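You operate a simulated robot arm through the tools that you are given. There is no shell and no other tool.

You are at the controls of a simulated two-armed robot. One attempt, no reset.

TASK
Set the straightener to 180 degrees on its display.
Fine: lay it on the heat mat first, free the plate lock, switch it on, then turn the dial.

It is judged by the outcome, as a careful person would: the job done as asked, and still so three seconds after it is handed in. It fails if anything else is knocked over, pushed out of place, dropped, spilled or broken.

THE ROBOT
Two 7-joint arms with two-finger grippers on one trunk that stands fixed in place. Base frame: the origin is at the foot of the trunk, x ahead of it, y to its left, z up. Lengths are in cm, angles in degrees, forces in N, time in s.
The left shoulder is at [6, 12.3, 97], the right one opposite. With the tool pointing down near the work surface each hand reaches from about 34 to 80 cm from the base axis, measured 20 degrees to its own side. Payload 1.47 kg a hand.
The tool frame of a hand sits at the grasp point between the pads (the TCP): z along the fingers, y along the line on which they close. The tips reach 1.6 cm beyond it. The gripper opens to 8.7 cm. The gripper's body begins 5.5 cm behind the TCP.
Orientation is told as [roll, pitch, yaw] about the base's x, y, z axes, in that order, counted from this pose: with the fingers straight down and closing along the base's y, the tool's x points along the base's -x, its y along +y and its z along -z.

THE INTERFACE
- The arms move only by the tool nudge_tool. It takes "left_series", "right_series" or both (then of equal length, played together; a hand with none holds still); each is a list of rows, each a list of 7 numbers: the shift along the base's x, y, z in cm, then the turn, a rotation vector about the base's x, y, z in degrees, then the gripper command, from -1 (fully open) to 1 (shut), values between in proportion. In form: [[tx, ty, tz, rx, ry, rz, grip], ...]. A call has 1 to 20 rows; each row is the pose to reach, as a shift and turn from the pose commanded when the call began. A row lasts 0.2 s, in which the tool goes at most 5 cm and 8.6 degrees; a call with a longer step from one row to the next is refused whole, and so is a gripper value outside its range. A pose out of reach is approached as far as the arm can. The call stops where the force on the tool passes 40 N (or 10 N more than at its start, if that is more) or the arm is blocked; 0.2 s more then pass. Each finger travels about 15.3 cm/s and halts on what it meets, pressing with about 28 N; the grip force reading is that of the motor and also rises with nothing between the fingers. The clock runs only during rows and for 0.2 s after the last one: add rows that repeat a pose to give the fingers time. The reply holds the time, the measured pose of the TCP, the force on the tool along the base axes, the opening and the grip force, in the units named above and with some noise, with the torque about the TCP (base axes, N m) and any sound that the robot's microphone picked up, and new pictures: "views" is both (left out), scene, wrist or none (wrist: the cameras of the hands that moved).
- Cameras (640 x 400 px; columns grow to the right, rows downward): "scene" is now at [7.69, -4.64, 153.11]; the picture's right is [-0.57, -0.82, 0.00], its down [-0.57, 0.39, -0.72] and it looks along [0.59, -0.41, -0.69] (base axes); focal length 370 px, centre (320, 200). "left" rides on the left gripper at [7.3, -1.2, -9] in its tool frame; the picture's right is [0.16, 0.99, 0.00], its down [-0.72, 0.12, -0.68] and it looks along [-0.67, 0.11, 0.73] (tool axes); focal length 247 px, centre (320, 200). "right" rides on the right gripper at [7.3, 1.2, -9] in its tool frame; the picture's right is [-0.16, 0.99, 0.00], its down [-0.72, -0.12, -0.68] and it looks along [-0.67, -0.11, 0.73] (tool axes); focal length 247 px, centre (320, 200). There is no depth. A picture from a camera that has moved, and an enlarged one, comes with that camera's place and axes in the base frame and with its lens.
- lift_body(by): slides the trunk up (or, below 0, down) by that many cm; the arms and the scene camera ride with it, the base frame stays. It gives what a move gives, with no picture.
- pan_tilt(pan, tilt): turns the head with the scene camera to pan (to the left, within 120 degrees either way) and tilt (down, from -29 to 69), counted from straight ahead of the robot. It gives what a move gives, and a new picture of the scene camera.
- close_up(camera, box): a new picture of the part [left, top, right, bottom] of that camera's present view, enlarged. It takes no simulated time.
- hand_in(): hands the job in; it is judged then, once.

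Places have to be worked out from the pictures, the camera data and where the tool is seen. Open the grippers and draw the arms clear of the work before you hand the job in, unless the task says otherwise.

The tools are called after ">>>" as name(argument=value, ...) on one line, values as JSON. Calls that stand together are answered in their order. nudge_tool: Moves the arms, as the interface text tells. Its arguments: {"type":"object","properties":{"left_series":{"type":"array","items":{"type":"array","items":{"type":"number"}}},"right_series":{"type":"array","items":{"type":"array","items":{"type":"number"}}},"views":{"type":"string","enum":["both","scene","wrist","none"]}},"required":[]} The other tools are called the same way: lift_body (by) slides the trunk up or down; pan_tilt (pan, tilt) turns the head that bears the scene camera; close_up (camera, box) takes an enlarged picture of a part of a camera's view; hand_in () hands the job in.

At the start:

```text
clock: 0.0
left_eef_pos: [45.65, -8.97, 115.48]
left_tool_rot: [0.0, 0.0, 0.0]
left_wrist_force: [0.0, 0.8, -0.1]
left_ft_torque: [0.0, -0.01, 0.0]
left_width: 8.71
left_gripper_force: 0.0
right_eef_pos: [31.8, -38.56, 109.67]
right_tool_rot: [0.0, -0.1, 0.0]
right_wrist_force: [-0.3, -0.4, 0.6]
right_ft_torque: [0.0, 0.02, 0.05]
right_width: 8.71
right_gripper_force: 0.1
trunk travel left (down, up): [-12.5, 10.5]
head pan, tilt: [-34.6, 44.0]
```

scene: 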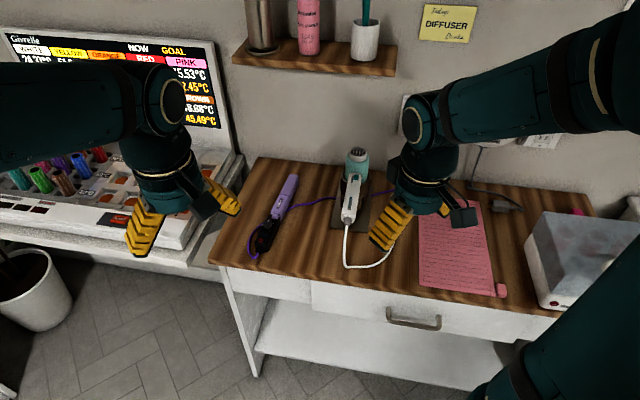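
right: 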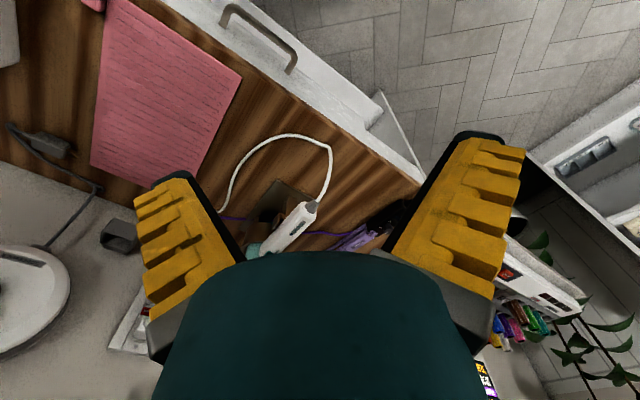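
left: 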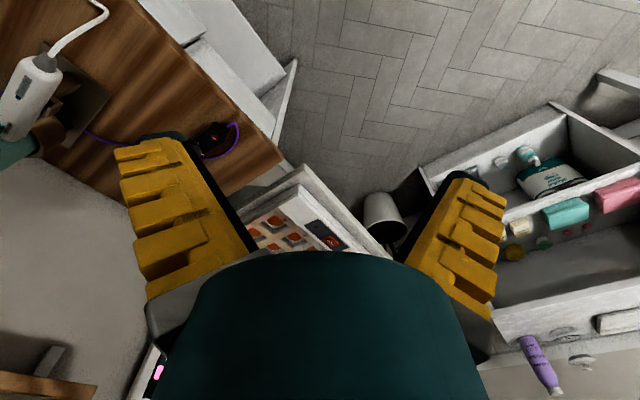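

The scene shows a table with a purple tool, a white tool with a cord on some dark mat, a pink paper and a clear-lidded box. I take enlarged pictures to tell which is which.

>>> close_up(camera="scene", box=[220, 130, 420, 280])

>>> close_up(camera="scene", box=[320, 140, 400, 240])

>>> close_up(camera="right", box=[200, 120, 440, 270])

>>> close_up(camera="left", box=[0, 0, 240, 180])

>>> close_up(camera="scene", box=[400, 160, 640, 310])

```text
2.67 times, centred on (320, 205) of scene
camera zoom: at [7.69, -4.64, 153.11], right [-0.57, -0.82, 0.0], down [-0.57, 0.39, -0.72], along [0.59, -0.41, -0.69], focal length 987 px, centre (320, 187)
```

zoom: 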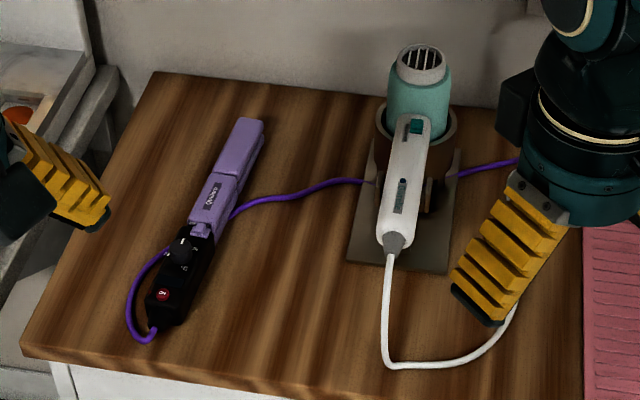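

```text
4.00 times, centred on (360, 190) of scene
camera zoom: at [7.69, -4.64, 153.11], right [-0.57, -0.82, 0.0], down [-0.57, 0.39, -0.72], along [0.59, -0.41, -0.69], focal length 1480 px, centre (160, 240)
```

zoom: 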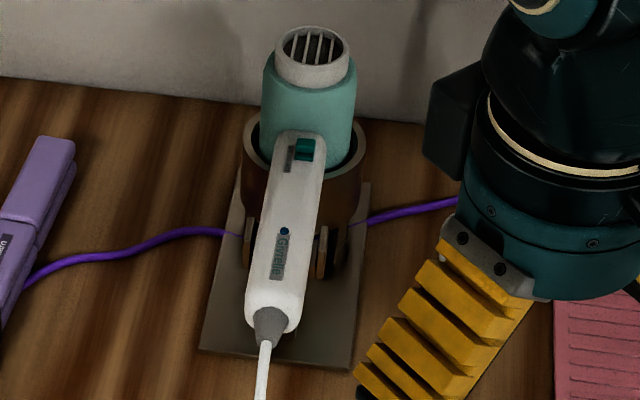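

```text
2.67 times, centred on (320, 195) of right
camera zoom: at [24.37, -37.25, 118.62], right [0.16, 0.99, 0.0], down [0.72, -0.12, 0.68], along [0.67, -0.11, -0.73], focal length 659 px, centre (320, 213)
```

zoom: 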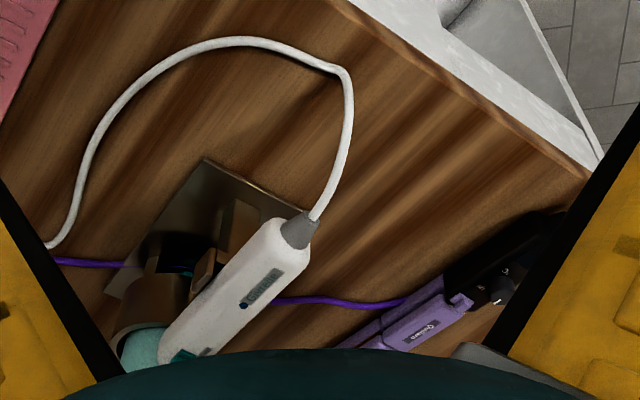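

```text
2.22 times, centred on (120, 90) of left
camera zoom: at [38.35, -10.09, 124.54], right [-0.16, 0.99, 0.0], down [0.72, 0.12, 0.68], along [0.67, 0.11, -0.73], focal length 549 px, centre (764, 444)
```

zoom: 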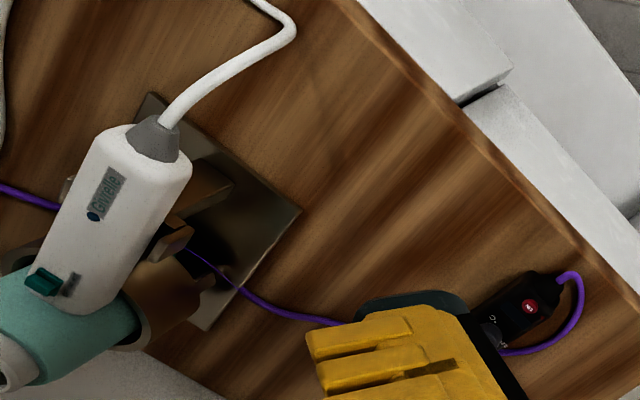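

```text
2.67 times, centred on (520, 235) of scene
camera zoom: at [7.69, -4.64, 153.11], right [-0.57, -0.82, 0.0], down [-0.57, 0.39, -0.72], along [0.59, -0.41, -0.69], focal length 987 px, centre (-213, 107)
```

zoom: 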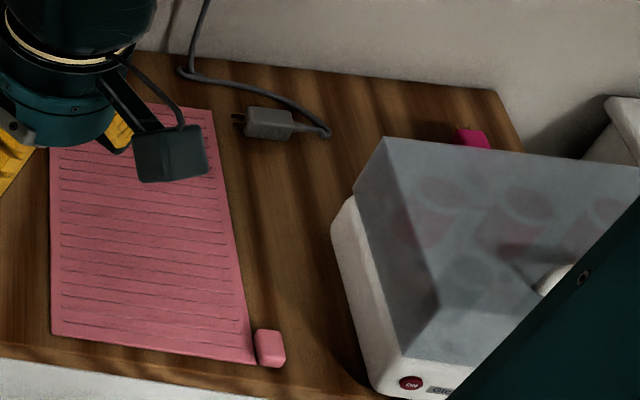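

The purple tool with the black handle, red button and knob is the straightener. The pink ribbed sheet is the heat mat, and the dryer stands between them. By triangulation the button is near [69, -28.5, 74], and the table edge runs at 45 degrees. I move the left hand out of the way, then bring the right hand over the handle to look closer.

>>> nudge_tool(left_series=[[-2, 4, 0, 0, 0, 0, -1], [-4, 8, 0, 0, 0, 0, -1], [-6, 12, 0, 0, 0, 0, -1], [-7, 16, 0, 0, 0, 0, -1], [-8, 20, 0, 0, 0, 0, -1], [-8, 22, 0, 0, 0, 0, -1]], right_series=[[0, 0, 0, 0, 0, -8, -1], [2, 1, 0, 0, 0, -16, -1], [5, 2, 0, 0, 0, -24, -1], [8, 3, -1, 0, 0, -32, -1], [12, 4, -2, 0, 0, -40, -1], [16, 5, -3, 0, 0, -45, -1]], views="both")

```text
clock: 1.4
left_eef_pos: [37.7, 13.17, 115.4]
left_tool_rot: [0.0, 0.1, 0.0]
left_wrist_force: [0.6, 0.2, -0.4]
left_ft_torque: [0.0, 0.02, 0.03]
left_width: 8.72
left_gripper_force: 0.0
right_eef_pos: [48.2, -33.58, 106.76]
right_tool_rot: [-0.1, 0.1, -45.1]
right_wrist_force: [-0.1, -0.4, -0.6]
right_ft_torque: [-0.02, 0.01, -0.02]
right_width: 8.69
right_gripper_force: 0.0
trunk travel left (down, up): [-12.5, 10.5]
head pan, tilt: [-34.6, 44.0]
camera scene: at [7.87, -4.65, 153.09], right [-0.57, -0.82, 0.0], down [-0.57, 0.39, -0.72], along [0.59, -0.41, -0.7], focal length 370 px, centre (320, 200)
camera right: at [43.67, -27.51, 115.65], right [0.81, 0.58, 0.0], down [0.43, -0.59, 0.68], along [0.4, -0.55, -0.73], focal length 247 px, centre (320, 200)
camera left: at [30.56, 12.07, 124.47], right [-0.16, 0.99, 0.0], down [0.72, 0.11, 0.68], along [0.67, 0.11, -0.73], focal length 247 px, centre (320, 200)
```

scene: 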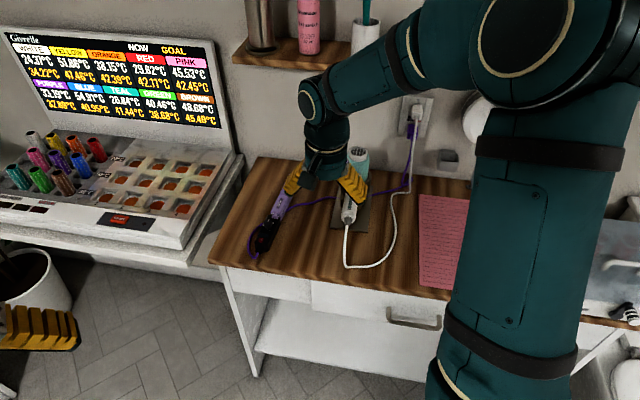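
right: 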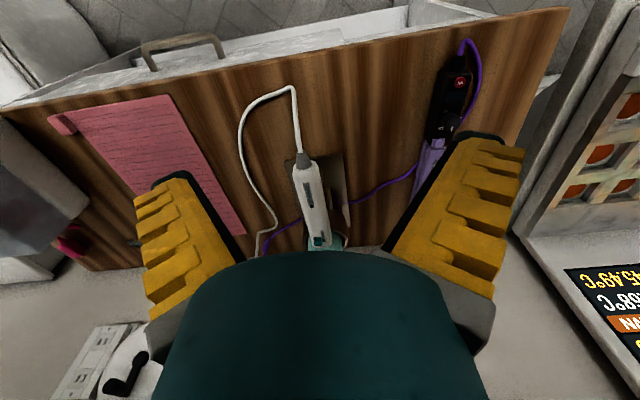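
left: 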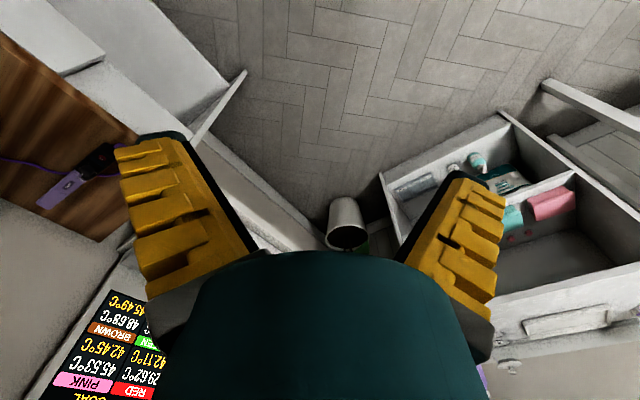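

The right hand's camera sees the straightener at the right edge of its picture. I bring the hand in front of the handle, still above the table, so that the handle lies at the middle of the wrist view.

>>> nudge_tool(right_series=[[2.5, 2.7, -2.5, 0, 0, 0, -1], [5, 5.4, -5.5, 0, 0, 0, -1], [7.5, 8.1, -9, 0, 0, 0, -1], [10, 10.8, -13, 0, 0, 0, -1], [11, 12, -16, 0, 0, 0, -1], [11.8, 13, -18.5, 0, 0, 0, -1]], views="both")

>>> close_up(camera="right", box=[220, 80, 420, 250])

```text
refused: row 3 steps farther than a row can; nothing moved
```

```text
2.35 times, centred on (320, 165) of right
camera zoom: at [43.67, -27.51, 115.65], right [0.81, 0.58, 0.0], down [0.43, -0.59, 0.68], along [0.4, -0.55, -0.73], focal length 581 px, centre (320, 282)
```

zoom: 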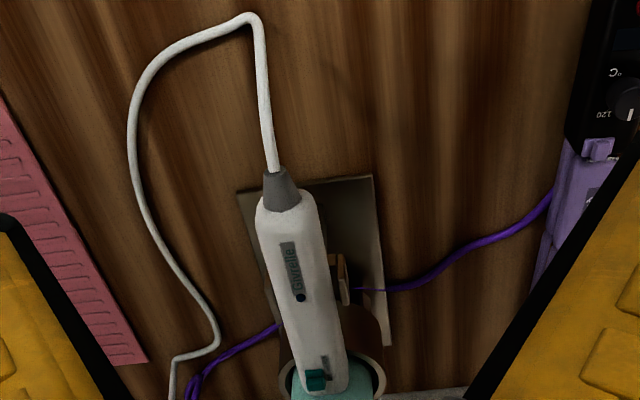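

The step was too long, so nothing moved. I send the same path in shorter steps.

>>> nudge_tool(right_series=[[2, 2.2, -2, 0, 0, 0, -1], [4, 4.4, -4.5, 0, 0, 0, -1], [6, 6.6, -7.5, 0, 0, 0, -1], [8, 8.8, -10.5, 0, 0, 0, -1], [10, 11, -13.5, 0, 0, 0, -1], [11, 12, -16, 0, 0, 0, -1], [11.8, 13, -18.5, 0, 0, 0, -1]], views="both")

>>> close_up(camera="right", box=[220, 80, 420, 250])

```text
clock: 3.0
left_eef_pos: [37.75, 13.28, 115.51]
left_tool_rot: [0.0, 0.0, 0.0]
left_wrist_force: [-0.7, 0.6, 0.2]
left_ft_torque: [-0.02, -0.03, 0.0]
left_width: 8.74
left_gripper_force: 0.0
right_eef_pos: [59.63, -20.42, 88.2]
right_tool_rot: [0.0, 0.0, -45.1]
right_wrist_force: [-0.2, -0.2, 0.1]
right_ft_torque: [-0.01, -0.01, -0.01]
right_width: 8.71
right_gripper_force: 0.1
trunk travel left (down, up): [-12.5, 10.5]
head pan, tilt: [-34.6, 44.0]
camera scene: at [7.78, -4.61, 153.1], right [-0.57, -0.82, 0.0], down [-0.57, 0.39, -0.72], along [0.59, -0.41, -0.7], focal length 370 px, centre (320, 200)
camera right: at [55.2, -14.28, 97.06], right [0.81, 0.59, 0.0], down [0.43, -0.59, 0.68], along [0.4, -0.55, -0.73], focal length 247 px, centre (320, 200)
```

scene: 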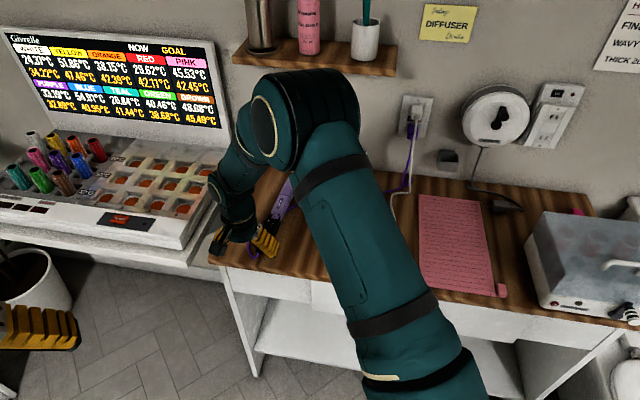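
right: 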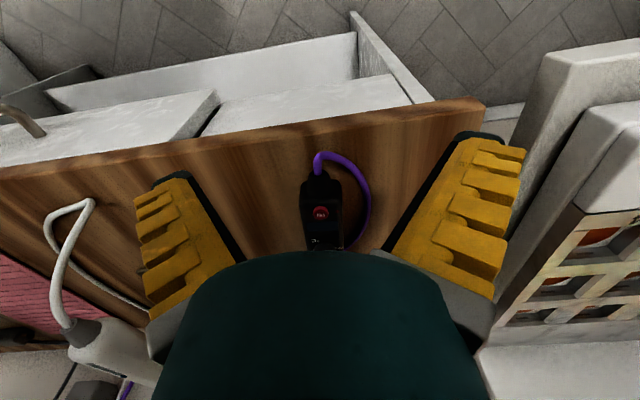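

```text
2.35 times, centred on (320, 165) of right
camera zoom: at [55.2, -14.28, 97.06], right [0.81, 0.59, 0.0], down [0.43, -0.59, 0.68], along [0.4, -0.55, -0.73], focal length 581 px, centre (320, 282)
```

zoom: 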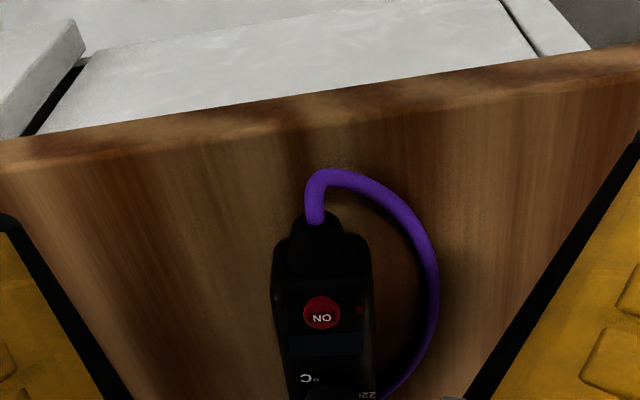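

Combining the views, the button is near [64.2, -26.2, 82.3], so the table top is at about z = 79.5, higher than I first judged. I move forward and a little up to see the dial and the lock.

>>> nudge_tool(right_series=[[0, 0, 2.5, 0, 0, 0, -1], [2, -2, 4, 0, 0, 0, -1], [4, -4, 5, 0, 0, 0, -1], [5.7, -5.7, 5, 0, 0, 0, -1], [5.7, -5.7, 5, 0, 0, 0, -1]], views="both")

>>> close_up(camera="right", box=[240, 90, 400, 250])

```text
clock: 4.2
left_eef_pos: [37.68, 13.03, 115.5]
left_tool_rot: [0.0, 0.0, 0.0]
left_wrist_force: [0.3, 0.3, -0.7]
left_ft_torque: [0.01, -0.05, 0.01]
left_width: 8.71
left_gripper_force: 0.1
right_eef_pos: [65.21, -26.23, 93.2]
right_tool_rot: [0.0, 0.1, -44.9]
right_wrist_force: [-0.9, 0.6, -0.2]
right_ft_torque: [-0.05, -0.01, 0.01]
right_width: 8.7
right_gripper_force: 0.2
trunk travel left (down, up): [-12.5, 10.5]
head pan, tilt: [-34.6, 44.0]
camera scene: at [7.65, -4.6, 153.11], right [-0.57, -0.82, 0.0], down [-0.57, 0.39, -0.72], along [0.59, -0.41, -0.69], focal length 370 px, centre (320, 200)
camera right: at [60.74, -20.2, 102.11], right [0.81, 0.59, 0.0], down [0.43, -0.59, 0.68], along [0.4, -0.55, -0.73], focal length 247 px, centre (320, 200)
```

scene: 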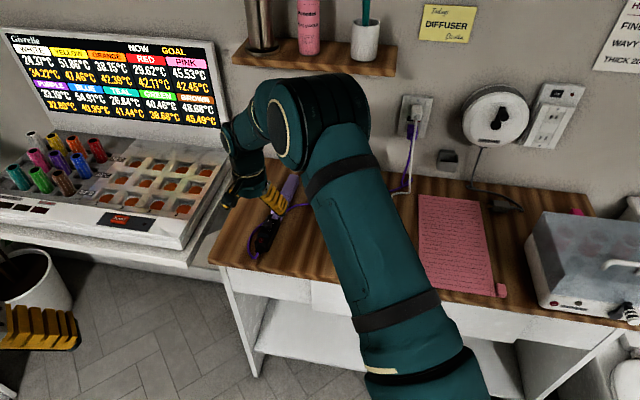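
right: 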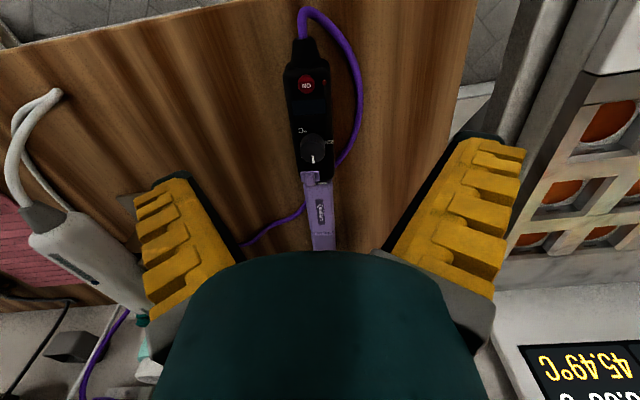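

```text
2.50 times, centred on (320, 170) of right
camera zoom: at [60.74, -20.2, 102.11], right [0.81, 0.59, 0.0], down [0.43, -0.59, 0.68], along [0.4, -0.55, -0.73], focal length 617 px, centre (320, 275)
```

zoom: 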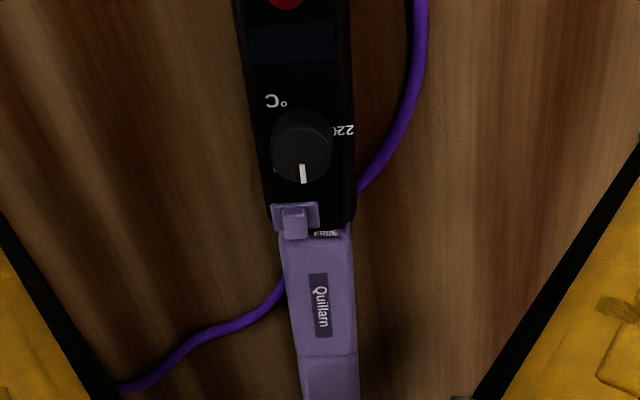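

The dial, an unlit display and a sliding lock tab with the word FREE beside it are now in view. I enlarge each of them further to read the scale.

>>> close_up(camera="right", box=[280, 110, 350, 190])

>>> close_up(camera="right", box=[280, 30, 350, 120])

>>> close_up(camera="right", box=[290, 160, 350, 200])

>>> close_up(camera="scene", box=[230, 170, 310, 270])

```text
5.00 times, centred on (315, 150) of right
camera zoom: at [60.74, -20.2, 102.11], right [0.81, 0.59, 0.0], down [0.43, -0.59, 0.68], along [0.4, -0.55, -0.73], focal length 1235 px, centre (345, 450)
```

zoom: 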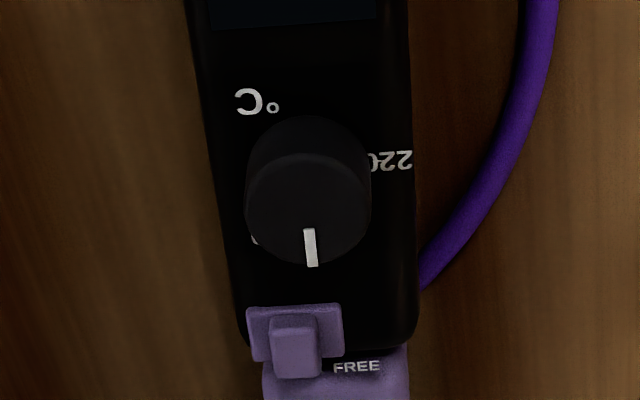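

```text
4.44 times, centred on (315, 75) of right
camera zoom: at [60.74, -20.2, 102.11], right [0.81, 0.59, 0.0], down [0.43, -0.59, 0.68], along [0.4, -0.55, -0.73], focal length 1098 px, centre (342, 756)
```

zoom: 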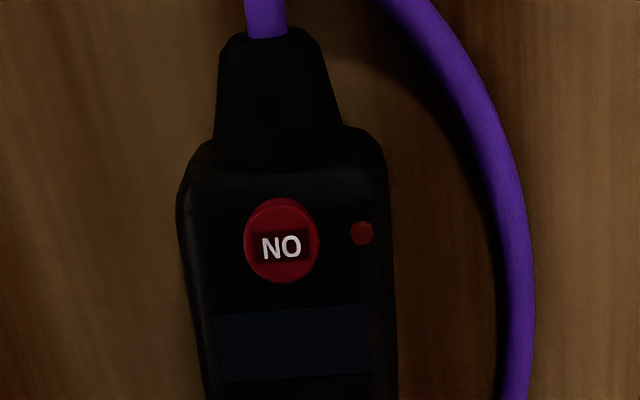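

```text
10.00 times, centred on (320, 180) of right
camera zoom: at [60.74, -20.2, 102.11], right [0.81, 0.59, 0.0], down [0.43, -0.59, 0.68], along [0.4, -0.55, -0.73], focal length 2470 px, centre (320, 400)
```

zoom: 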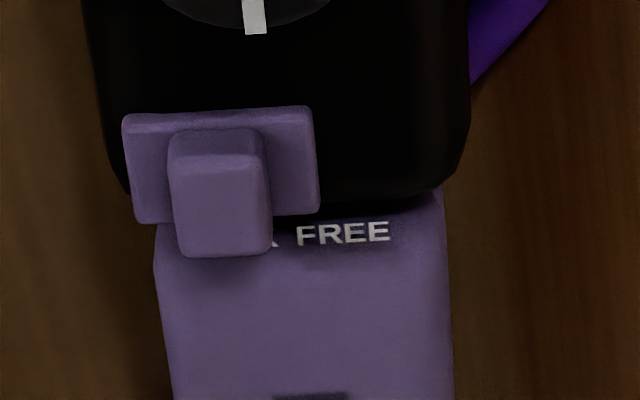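

```text
4.00 times, centred on (270, 220) of scene
camera zoom: at [7.65, -4.6, 153.11], right [-0.57, -0.82, 0.0], down [-0.57, 0.39, -0.72], along [0.59, -0.41, -0.69], focal length 1480 px, centre (520, 120)
```

zoom: 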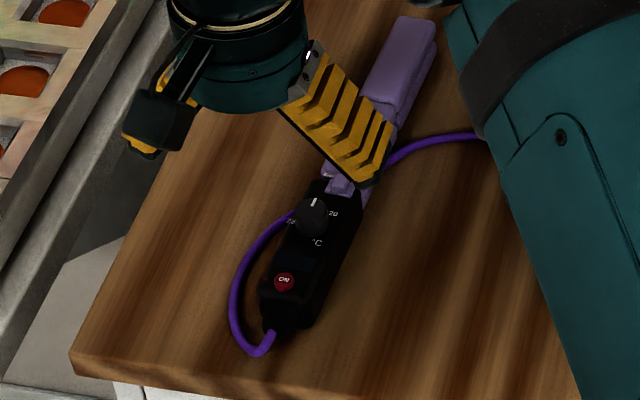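

The tab sits on LOCK and slides towards FREE, which is the straightener's left as seen from the robot. 120 is on the dial's right, 220 on its left, and the pointer is straight ahead. I bring the hand over the purple body just beyond the lock, near [71, -35], turned to suit its slight skew.

>>> nudge_tool(right_series=[[2, -3, 0, 0, 0, -2, -1], [4, -6, -1, 0, 0, -4, -1], [5.9, -8.7, -2.5, 0, 0, -4, -1], [5.9, -8.7, -4, 0, 0, -4, -1], [5.9, -8.7, -4, 0, 0, -4, -1]], views="both")

>>> close_up(camera="right", box=[220, 90, 420, 250])

>>> close_up(camera="scene", box=[230, 160, 330, 270])

```text
clock: 5.4
left_eef_pos: [37.73, 13.17, 115.58]
left_tool_rot: [0.1, 0.0, -0.1]
left_wrist_force: [-0.8, 0.6, 0.6]
left_ft_torque: [-0.02, -0.02, -0.03]
left_width: 8.71
left_gripper_force: 0.2
right_eef_pos: [71.3, -34.96, 89.32]
right_tool_rot: [0.0, 0.0, -48.9]
right_wrist_force: [0.4, -0.3, -1.0]
right_ft_torque: [-0.01, -0.01, 0.01]
right_width: 8.7
right_gripper_force: 0.0
trunk travel left (down, up): [-12.5, 10.5]
head pan, tilt: [-34.6, 44.0]
camera scene: at [7.71, -4.66, 153.11], right [-0.57, -0.82, 0.0], down [-0.57, 0.39, -0.72], along [0.59, -0.41, -0.69], focal length 370 px, centre (320, 200)
camera right: at [67.14, -28.56, 98.14], right [0.85, 0.53, 0.0], down [0.39, -0.62, 0.68], along [0.36, -0.58, -0.73], focal length 247 px, centre (320, 200)
```

scene: 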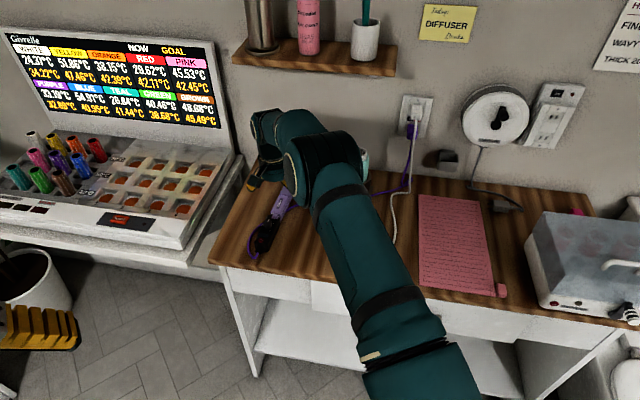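
right: 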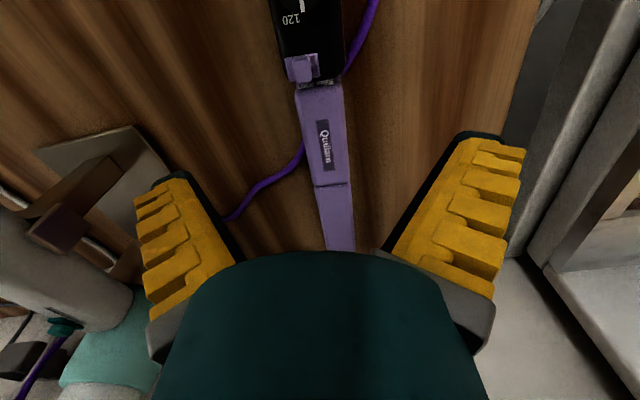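

```text
2.50 times, centred on (320, 170) of right
camera zoom: at [67.14, -28.56, 98.14], right [0.85, 0.53, 0.0], down [0.39, -0.62, 0.68], along [0.36, -0.58, -0.73], focal length 617 px, centre (320, 275)
```

zoom: 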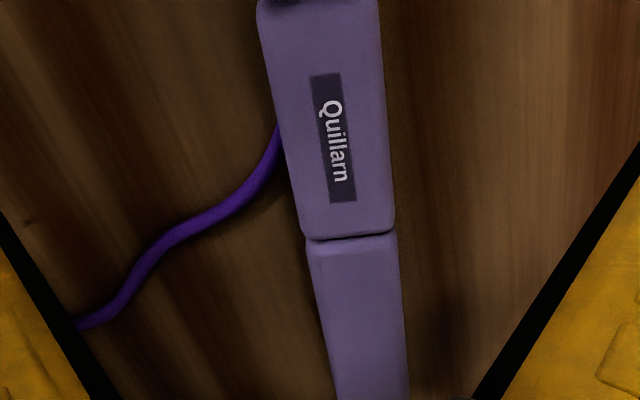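

```text
3.64 times, centred on (280, 215) of scene
camera zoom: at [7.71, -4.66, 153.11], right [-0.57, -0.82, 0.0], down [-0.57, 0.39, -0.72], along [0.59, -0.41, -0.69], focal length 1346 px, centre (466, 146)
```

zoom: 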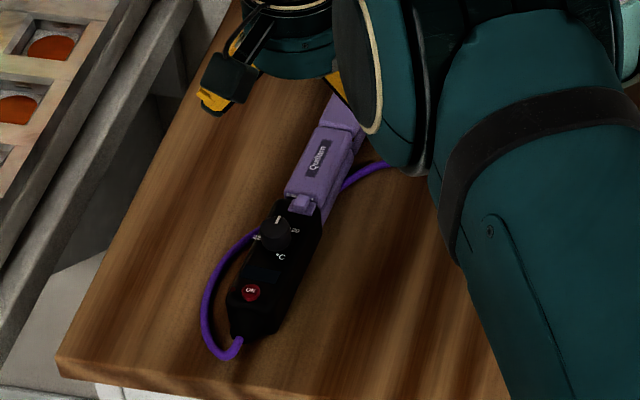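

The fingers line up with the purple body, and the cord comes out from under it about 2 cm beyond the grip point. I shift back slightly to keep the finger off the cord, and then go down around the body.

>>> nudge_tool(right_series=[[-0.6, 0.5, 0, 0, 0, 0, -1], [-0.6, 0.5, -2, 0, 0, 0, -1], [-0.6, 0.5, -4, 0, 0, 0, -1], [-0.6, 0.5, -5.2, 0, 0, 0, -1], [-0.6, 0.5, -6, 0, 0, 0, -1], [-0.6, 0.5, -6.5, 0, 0, 0, -1], [-0.6, 0.5, -6.5, 0, 0, 0, -1]], views="wrist")

>>> close_up(camera="right", box=[220, 60, 420, 250])

```text
clock: 7.0
left_eef_pos: [37.55, 13.18, 115.52]
left_tool_rot: [0.0, 0.0, -0.1]
left_wrist_force: [-1.0, 0.6, 0.4]
left_ft_torque: [-0.01, 0.03, 0.01]
left_width: 8.7
left_gripper_force: 0.0
right_eef_pos: [70.56, -34.51, 82.76]
right_tool_rot: [0.0, 0.0, -49.0]
right_wrist_force: [-0.3, -0.2, 0.2]
right_ft_torque: [-0.02, 0.02, -0.02]
right_width: 8.71
right_gripper_force: 0.1
trunk travel left (down, up): [-12.5, 10.5]
head pan, tilt: [-34.6, 44.0]
camera right: at [66.58, -28.1, 91.66], right [0.85, 0.53, 0.0], down [0.39, -0.62, 0.68], along [0.36, -0.58, -0.73], focal length 247 px, centre (320, 200)
```

right: 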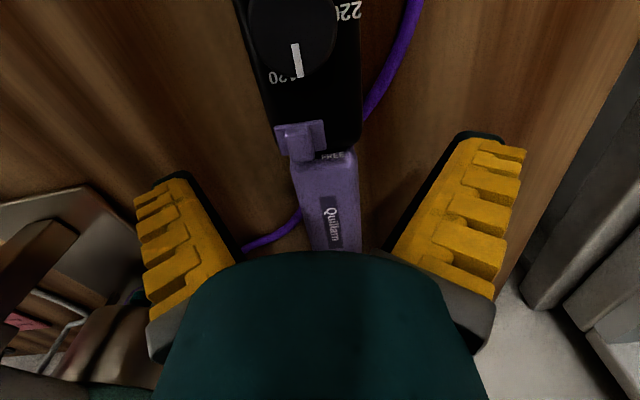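

```text
2.11 times, centred on (320, 155) of right
camera zoom: at [66.58, -28.1, 91.66], right [0.85, 0.53, 0.0], down [0.39, -0.62, 0.68], along [0.36, -0.58, -0.73], focal length 520 px, centre (320, 295)
```

zoom: 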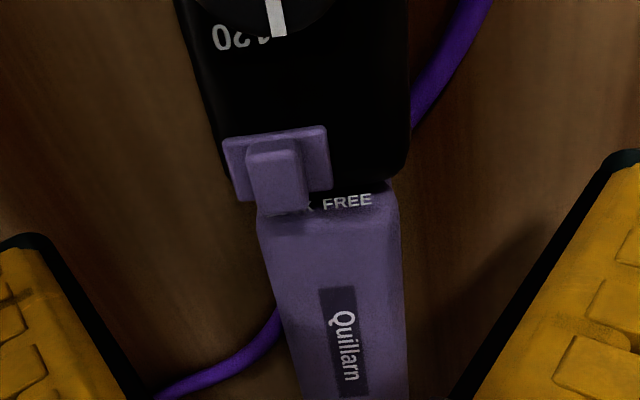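

The fingers straddle the body with no contact. I close the gripper and give it time to settle.

>>> nudge_tool(right_series=[[0, 0, 0, 0, 0, 0, 0], [0, 0, 0, 0, 0, 0, 0.5], [0, 0, 0, 0, 0, 0, 1], [0, 0, 0, 0, 0, 0, 1], [0, 0, 0, 0, 0, 0, 1]], views="wrist")

```text
clock: 8.2
left_eef_pos: [37.64, 13.21, 115.35]
left_tool_rot: [-0.1, 0.0, 0.0]
left_wrist_force: [0.4, 0.2, 0.3]
left_ft_torque: [-0.01, -0.03, -0.03]
left_width: 8.69
left_gripper_force: 0.0
right_eef_pos: [70.63, -34.36, 82.86]
right_tool_rot: [0.1, -0.1, -49.0]
right_wrist_force: [2.6, 1.6, 10.3]
right_ft_torque: [0.07, 0.02, -0.13]
right_width: 2.35
right_gripper_force: 27.8
trunk travel left (down, up): [-12.5, 10.5]
head pan, tilt: [-34.6, 44.0]
camera right: at [66.58, -28.04, 91.79], right [0.85, 0.53, 0.0], down [0.39, -0.62, 0.68], along [0.36, -0.58, -0.73], focal length 247 px, centre (320, 200)
```

right: 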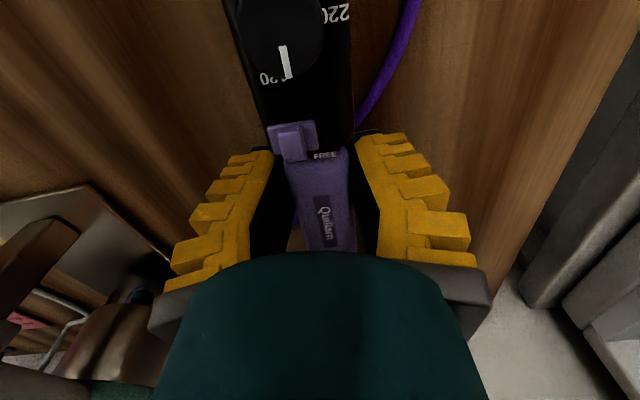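

The body is held, 2.35 cm between the pads. I lift a little and check that it comes level and how the cord behaves.

>>> nudge_tool(right_series=[[0, 0, 0.8, 0, 0, 0, 1], [0, 0, 2, 0, 0, 0, 1], [0, 0, 4, 0, 0, 0, 1], [0, 0, 6, 0, 0, 0, 1], [0, 0, 6, 0, 0, 0, 1]], views="both")

>>> close_up(camera="scene", box=[220, 100, 440, 280])

```text
clock: 9.4
left_eef_pos: [37.72, 13.05, 115.44]
left_tool_rot: [-0.1, 0.0, 0.0]
left_wrist_force: [0.2, 0.4, -0.8]
left_ft_torque: [0.01, -0.01, 0.02]
left_width: 8.69
left_gripper_force: 0.0
right_eef_pos: [70.68, -34.65, 88.61]
right_tool_rot: [0.0, 0.1, -49.0]
right_wrist_force: [-0.6, -0.1, -4.2]
right_ft_torque: [-0.01, 0.01, 0.0]
right_width: 2.13
right_gripper_force: 28.1
trunk travel left (down, up): [-12.5, 10.5]
head pan, tilt: [-34.6, 44.0]
camera scene: at [7.76, -4.67, 153.1], right [-0.57, -0.82, 0.0], down [-0.57, 0.39, -0.72], along [0.59, -0.41, -0.7], focal length 370 px, centre (320, 200)
camera right: at [66.59, -28.12, 97.48], right [0.85, 0.53, 0.0], down [0.39, -0.62, 0.68], along [0.36, -0.58, -0.73], focal length 247 px, centre (320, 200)
```

scene: 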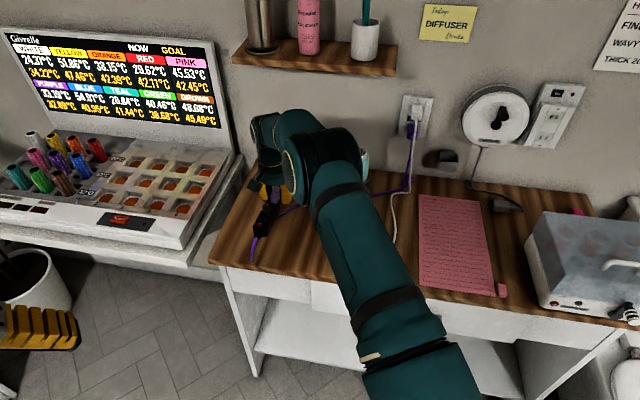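
right: 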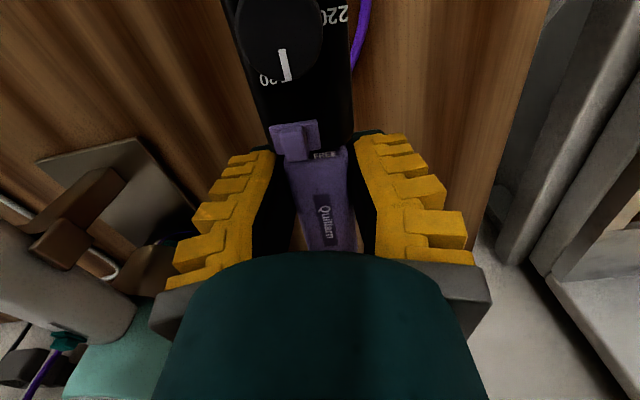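

```text
2.22 times, centred on (330, 190) of scene
camera zoom: at [7.76, -4.67, 153.1], right [-0.57, -0.82, 0.0], down [-0.57, 0.39, -0.72], along [0.59, -0.41, -0.7], focal length 822 px, centre (298, 222)
```

zoom: 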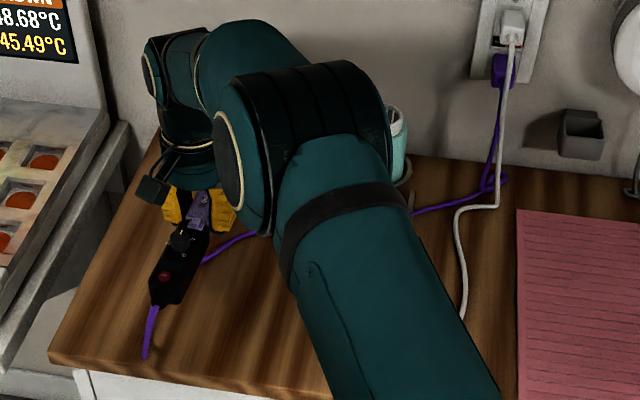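

It is held level and in balance, with a weight of about 4 N and no torque. The cord is a real hanging cable that runs behind or through the dryer stand to the outlet, so its routing matters. I look closely at the stand before carrying anything across.

>>> close_up(camera="right", box=[0, 120, 200, 390])

>>> close_up(camera="scene", box=[350, 90, 450, 220])

>>> close_up(camera="left", box=[0, 100, 140, 240])

```text
1.48 times, centred on (100, 255) of right
camera zoom: at [66.59, -28.12, 97.48], right [0.85, 0.53, 0.0], down [0.39, -0.62, 0.68], along [0.36, -0.58, -0.73], focal length 366 px, centre (646, 118)
```

zoom: 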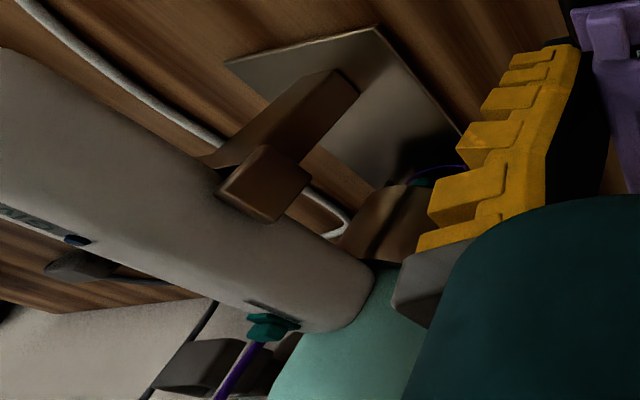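

```text
3.08 times, centred on (400, 155) of scene
camera zoom: at [7.76, -4.67, 153.1], right [-0.57, -0.82, 0.0], down [-0.57, 0.39, -0.72], along [0.59, -0.41, -0.7], focal length 1139 px, centre (74, 338)
```

zoom: 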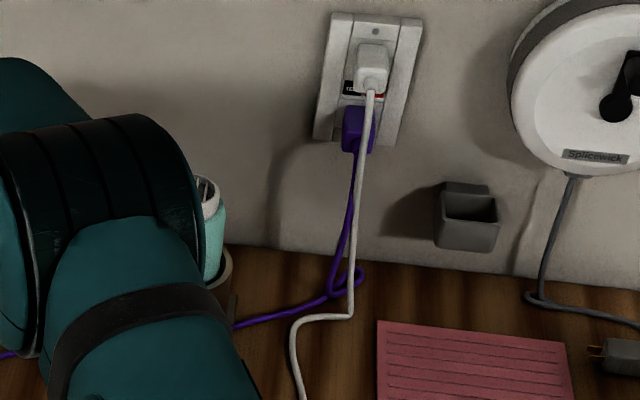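

```text
2.86 times, centred on (70, 170) of left
camera zoom: at [30.49, 12.01, 124.52], right [-0.16, 0.99, 0.0], down [0.72, 0.12, 0.68], along [0.67, 0.11, -0.73], focal length 706 px, centre (1034, 286)
```

zoom: 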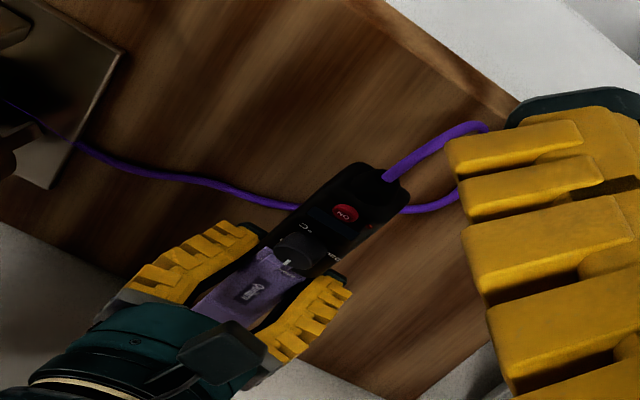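

I can't tell whether the cord passes in front of or behind the holder's post, and the arm hides it. I set the straightener back where it lay, so the hand camera is free to inspect the stand.

>>> nudge_tool(right_series=[[0, 0, -2, 0, 0, 0, 1], [0, 0, -4, 0, 0, 0, 1], [0, 0, -5.2, 0, 0, 0, 1], [0, 0, -5.7, 0, 0, 0, 1], [0, 0, -5.9, 0, 0, 0, 1], [0, 0, -5.9, 0, 0, 0, 1]], views="wrist")

```text
clock: 10.8
left_eef_pos: [37.7, 13.11, 115.51]
left_tool_rot: [0.0, 0.0, 0.0]
left_wrist_force: [0.4, -0.4, 0.3]
left_ft_torque: [-0.02, 0.01, 0.0]
left_width: 8.68
left_gripper_force: 0.1
right_eef_pos: [70.68, -34.44, 82.95]
right_tool_rot: [0.0, -0.1, -49.0]
right_wrist_force: [-0.2, -1.4, 5.9]
right_ft_torque: [0.04, 0.03, -0.05]
right_width: 2.17
right_gripper_force: 28.0
trunk travel left (down, up): [-12.5, 10.5]
head pan, tilt: [-34.6, 44.0]
camera right: at [66.6, -28.04, 91.84], right [0.85, 0.53, 0.0], down [0.39, -0.62, 0.68], along [0.36, -0.58, -0.73], focal length 247 px, centre (320, 200)
```

right: 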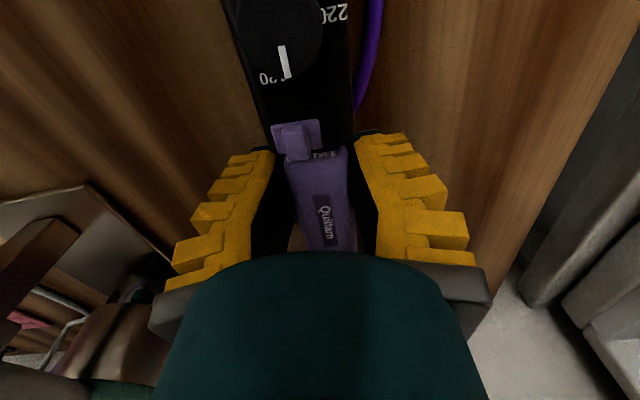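

It is back on the table. I open, rise straight up, and move to look at the dryer stand from the front left.

>>> nudge_tool(right_series=[[0, 0, 0, 0, 0, 0, 0.3], [0, 0, 0, 0, 0, 0, -1], [0, 0, 0, 0, 0, 0, -1], [0, 0, 2, 0, 0, 0, -1], [0, 0, 6, 0, 0, 0, -1], [-1, 0, 10.5, 0, 0, 0, -1], [-4, 2, 13.5, 0, 0, 0, -1], [-8, 3, 15, 0, 0, 0, -1], [-12, 2, 15.5, 0, 0, 0, -1], [-16, 0, 15.5, 0, 0, 0, -1], [-19.5, -2, 15.5, 0, 0, 0, -1], [-19.5, -2, 15.5, 0, 0, 0, -1]], views="both")

>>> close_up(camera="right", box=[180, 60, 480, 250])

```text
clock: 13.4
left_eef_pos: [37.73, 13.09, 115.52]
left_tool_rot: [0.1, 0.0, 0.0]
left_wrist_force: [-0.3, 0.3, 0.0]
left_ft_torque: [-0.01, -0.03, 0.0]
left_width: 8.68
left_gripper_force: 0.1
right_eef_pos: [51.22, -36.33, 98.29]
right_tool_rot: [0.0, 0.0, -48.9]
right_wrist_force: [-0.2, -1.1, -1.0]
right_ft_torque: [-0.02, 0.0, -0.02]
right_width: 8.69
right_gripper_force: 0.1
trunk travel left (down, up): [-12.5, 10.5]
head pan, tilt: [-34.6, 44.0]
camera scene: at [7.75, -4.62, 153.1], right [-0.57, -0.82, 0.0], down [-0.57, 0.39, -0.72], along [0.59, -0.41, -0.69], focal length 370 px, centre (320, 200)
camera right: at [47.11, -29.91, 107.22], right [0.85, 0.53, 0.0], down [0.39, -0.62, 0.68], along [0.36, -0.58, -0.73], focal length 247 px, centre (320, 200)
```

scene: 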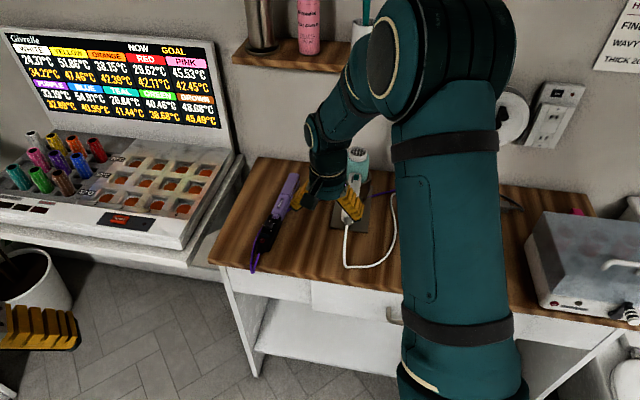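
right: 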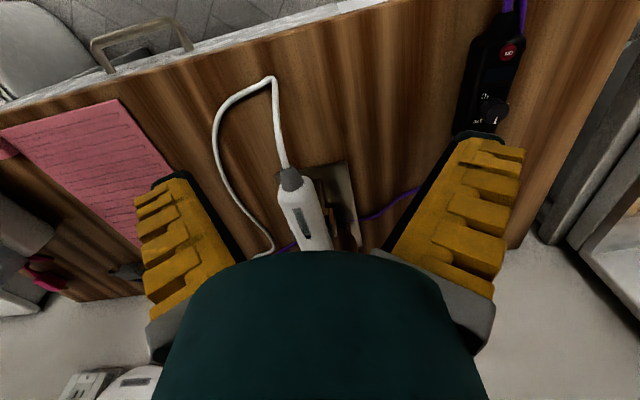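

```text
2.11 times, centred on (330, 155) of right
camera zoom: at [47.11, -29.91, 107.22], right [0.85, 0.53, 0.0], down [0.39, -0.62, 0.68], along [0.36, -0.58, -0.73], focal length 520 px, centre (299, 295)
```

zoom: 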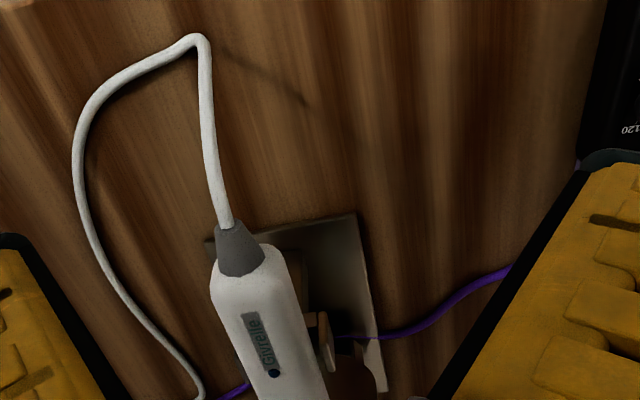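

The stand is still partly hidden behind the fingers. I close the gripper so the fingers stop blocking the sides, and move left to view the stand from its left.

>>> nudge_tool(right_series=[[3, 2, 0, 0, 0, 0, 0], [6, 4, -1, 0, 0, 0, 1], [8.2, 5.2, -3, 0, 0, 0, 1], [8.2, 5.2, -5, 0, 0, 0, 1], [8.2, 5.2, -5, 0, 0, 0, 1]], views="wrist")

>>> close_up(camera="right", box=[100, 100, 320, 300])

```text
clock: 14.6
left_eef_pos: [37.75, 13.09, 115.47]
left_tool_rot: [0.0, 0.0, 0.0]
left_wrist_force: [0.3, 0.1, 0.7]
left_ft_torque: [0.0, 0.01, 0.0]
left_width: 8.68
left_gripper_force: 0.1
right_eef_pos: [59.3, -31.05, 93.46]
right_tool_rot: [0.0, 0.0, -49.1]
right_wrist_force: [-0.2, -0.5, 0.1]
right_ft_torque: [0.04, 0.03, -0.01]
right_width: 0.01
right_gripper_force: 28.1
trunk travel left (down, up): [-12.5, 10.5]
head pan, tilt: [-34.6, 44.0]
camera right: at [55.2, -24.64, 102.34], right [0.85, 0.53, 0.0], down [0.39, -0.62, 0.68], along [0.36, -0.58, -0.73], focal length 247 px, centre (320, 200)
```

right: 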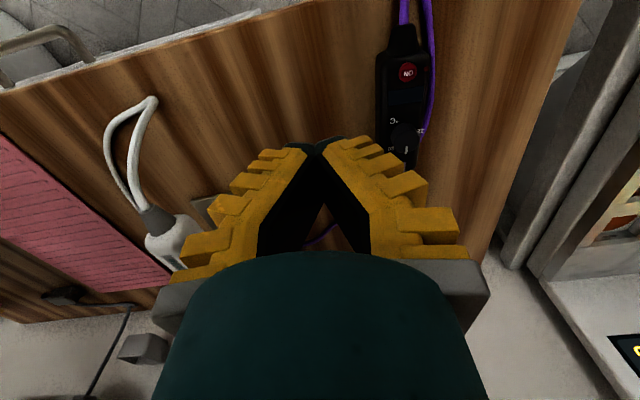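

```text
2.00 times, centred on (210, 200) of right
camera zoom: at [55.2, -24.64, 102.34], right [0.85, 0.53, 0.0], down [0.39, -0.62, 0.68], along [0.36, -0.58, -0.73], focal length 494 px, centre (540, 200)
```

zoom: 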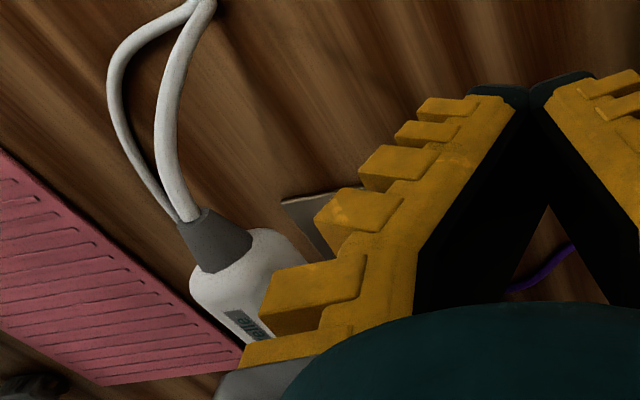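

The closed fingers still hide the stand. I turn the hand to look rightwards from the dryer's left, with the fingers open so the stand shows between them.

>>> nudge_tool(right_series=[[1, 1, 1, 0, 0, -8, 0], [2, 1, 1, 0, 0, -16, -1], [2.5, 0, 1, 0, 0, -24, -1], [3, -2, 0, 0, 0, -32, -1], [3, -4, -1, 0, 0, -40, -1], [3, -5, -1.5, 0, 0, -48, -1], [3, -5, -1.5, 0, 0, -52, -1], [3, -5, -1.5, 0, 0, -52, -1]], views="wrist")

>>> close_up(camera="right", box=[200, 90, 440, 250])

```text
clock: 16.4
left_eef_pos: [37.76, 13.01, 115.51]
left_tool_rot: [0.0, 0.0, 0.1]
left_wrist_force: [0.5, -1.2, 0.2]
left_ft_torque: [-0.02, 0.0, -0.02]
left_width: 8.68
left_gripper_force: 0.0
right_eef_pos: [62.32, -36.25, 91.91]
right_tool_rot: [0.1, 0.0, -101.2]
right_wrist_force: [-0.2, -0.3, 0.5]
right_ft_torque: [0.01, 0.02, 0.0]
right_width: 8.68
right_gripper_force: 0.0
trunk travel left (down, up): [-12.5, 10.5]
head pan, tilt: [-34.6, 44.0]
camera right: at [64.76, -29.2, 100.79], right [0.94, -0.34, 0.0], down [-0.25, -0.69, 0.68], along [-0.23, -0.64, -0.73], focal length 247 px, centre (320, 200)
```

right: 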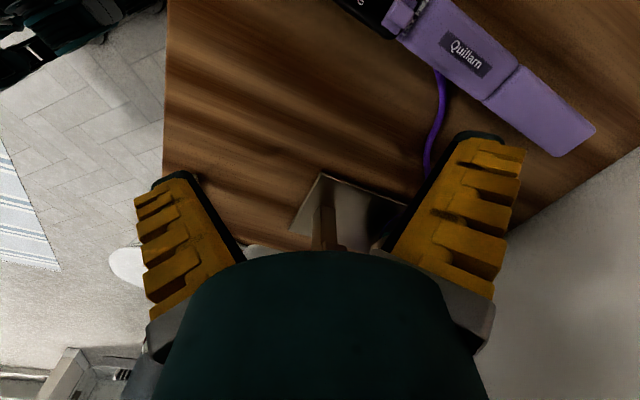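

```text
2.50 times, centred on (320, 170) of right
camera zoom: at [64.76, -29.2, 100.79], right [0.94, -0.34, 0.0], down [-0.25, -0.69, 0.68], along [-0.23, -0.64, -0.73], focal length 617 px, centre (320, 275)
```

zoom: 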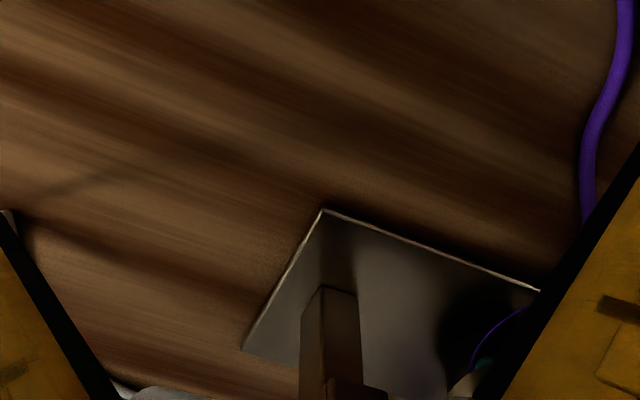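

The front post stands ahead of the cord on the plate. The cord looks half sunk into the plate, so it probably passes under the dryer's handle. The safest route for it is to carry the straightener round in front of the dryer, watching the wrist force for any cord pull. I return over the straightener to grip it again.

>>> nudge_tool(right_series=[[0, 0, 3, 0, 0, 8, -1], [1, 0, 3.5, 0, 0, 16, -1], [2, 0, 3.5, 0, 0, 24, -1], [4, 1, 3.5, 0, 0, 32, -1], [6, 2, 3, 0, 0, 40, -1], [8, 2, 1, 0, 0, 48, -1], [8.4, 1.8, -1, 0, 0, 52, -1], [8.4, 1.8, -2.5, 0, 0, 52, -1], [8.4, 1.8, -2.5, 0, 0, 52, -1]], views="both")

>>> close_up(camera="right", box=[220, 60, 420, 250])

>>> close_up(camera="scene", box=[220, 170, 420, 290])

```text
clock: 18.4
left_eef_pos: [37.7, 13.1, 115.56]
left_tool_rot: [0.0, -0.1, 0.0]
left_wrist_force: [0.4, -0.3, -0.6]
left_ft_torque: [-0.02, 0.01, -0.02]
left_width: 8.7
left_gripper_force: 0.1
right_eef_pos: [70.58, -34.36, 89.31]
right_tool_rot: [0.1, 0.0, -49.1]
right_wrist_force: [-0.4, 1.2, 0.3]
right_ft_torque: [0.01, -0.02, -0.01]
right_width: 8.69
right_gripper_force: 0.1
trunk travel left (down, up): [-12.5, 10.5]
head pan, tilt: [-34.6, 44.0]
camera scene: at [7.65, -4.63, 153.11], right [-0.57, -0.82, 0.0], down [-0.57, 0.39, -0.72], along [0.59, -0.41, -0.69], focal length 370 px, centre (320, 200)
camera right: at [66.58, -28.03, 98.23], right [0.85, 0.53, 0.0], down [0.39, -0.62, 0.68], along [0.36, -0.58, -0.73], focal length 247 px, centre (320, 200)
```

scene: 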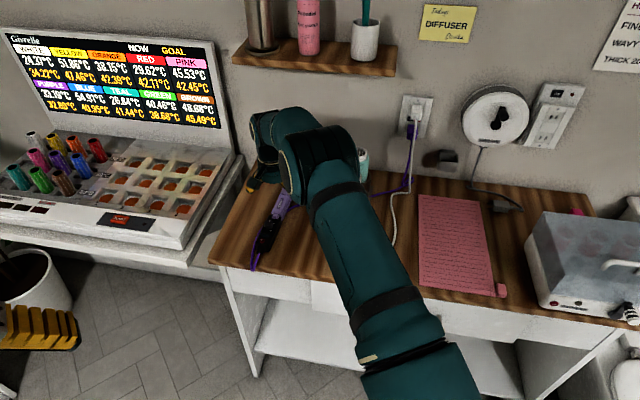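
right: 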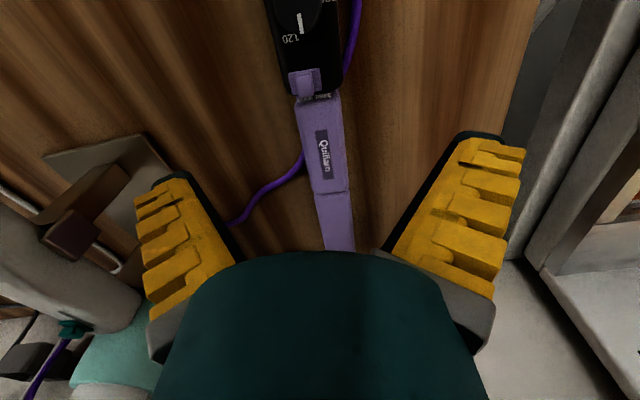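

```text
2.11 times, centred on (320, 155) of right
camera zoom: at [66.58, -28.03, 98.23], right [0.85, 0.53, 0.0], down [0.39, -0.62, 0.68], along [0.36, -0.58, -0.73], focal length 520 px, centre (320, 295)
```

zoom: 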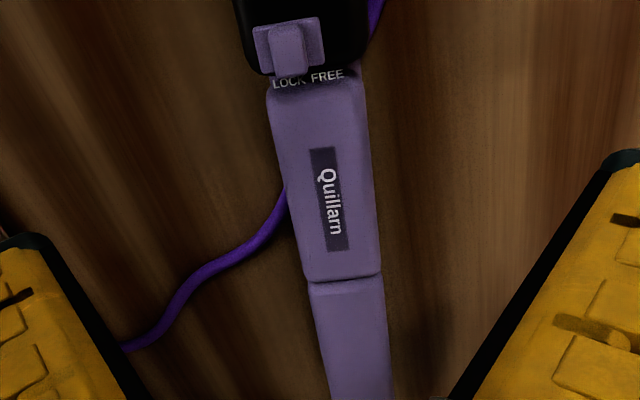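

```text
3.20 times, centred on (320, 230) of scene
camera zoom: at [7.65, -4.63, 153.11], right [-0.57, -0.82, 0.0], down [-0.57, 0.39, -0.72], along [0.59, -0.41, -0.69], focal length 1184 px, centre (320, 104)
```

zoom: 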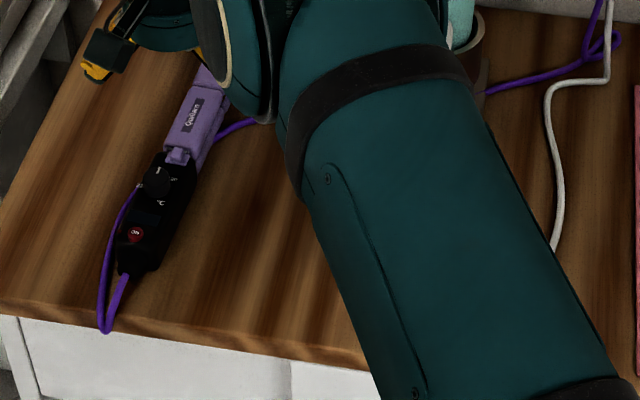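

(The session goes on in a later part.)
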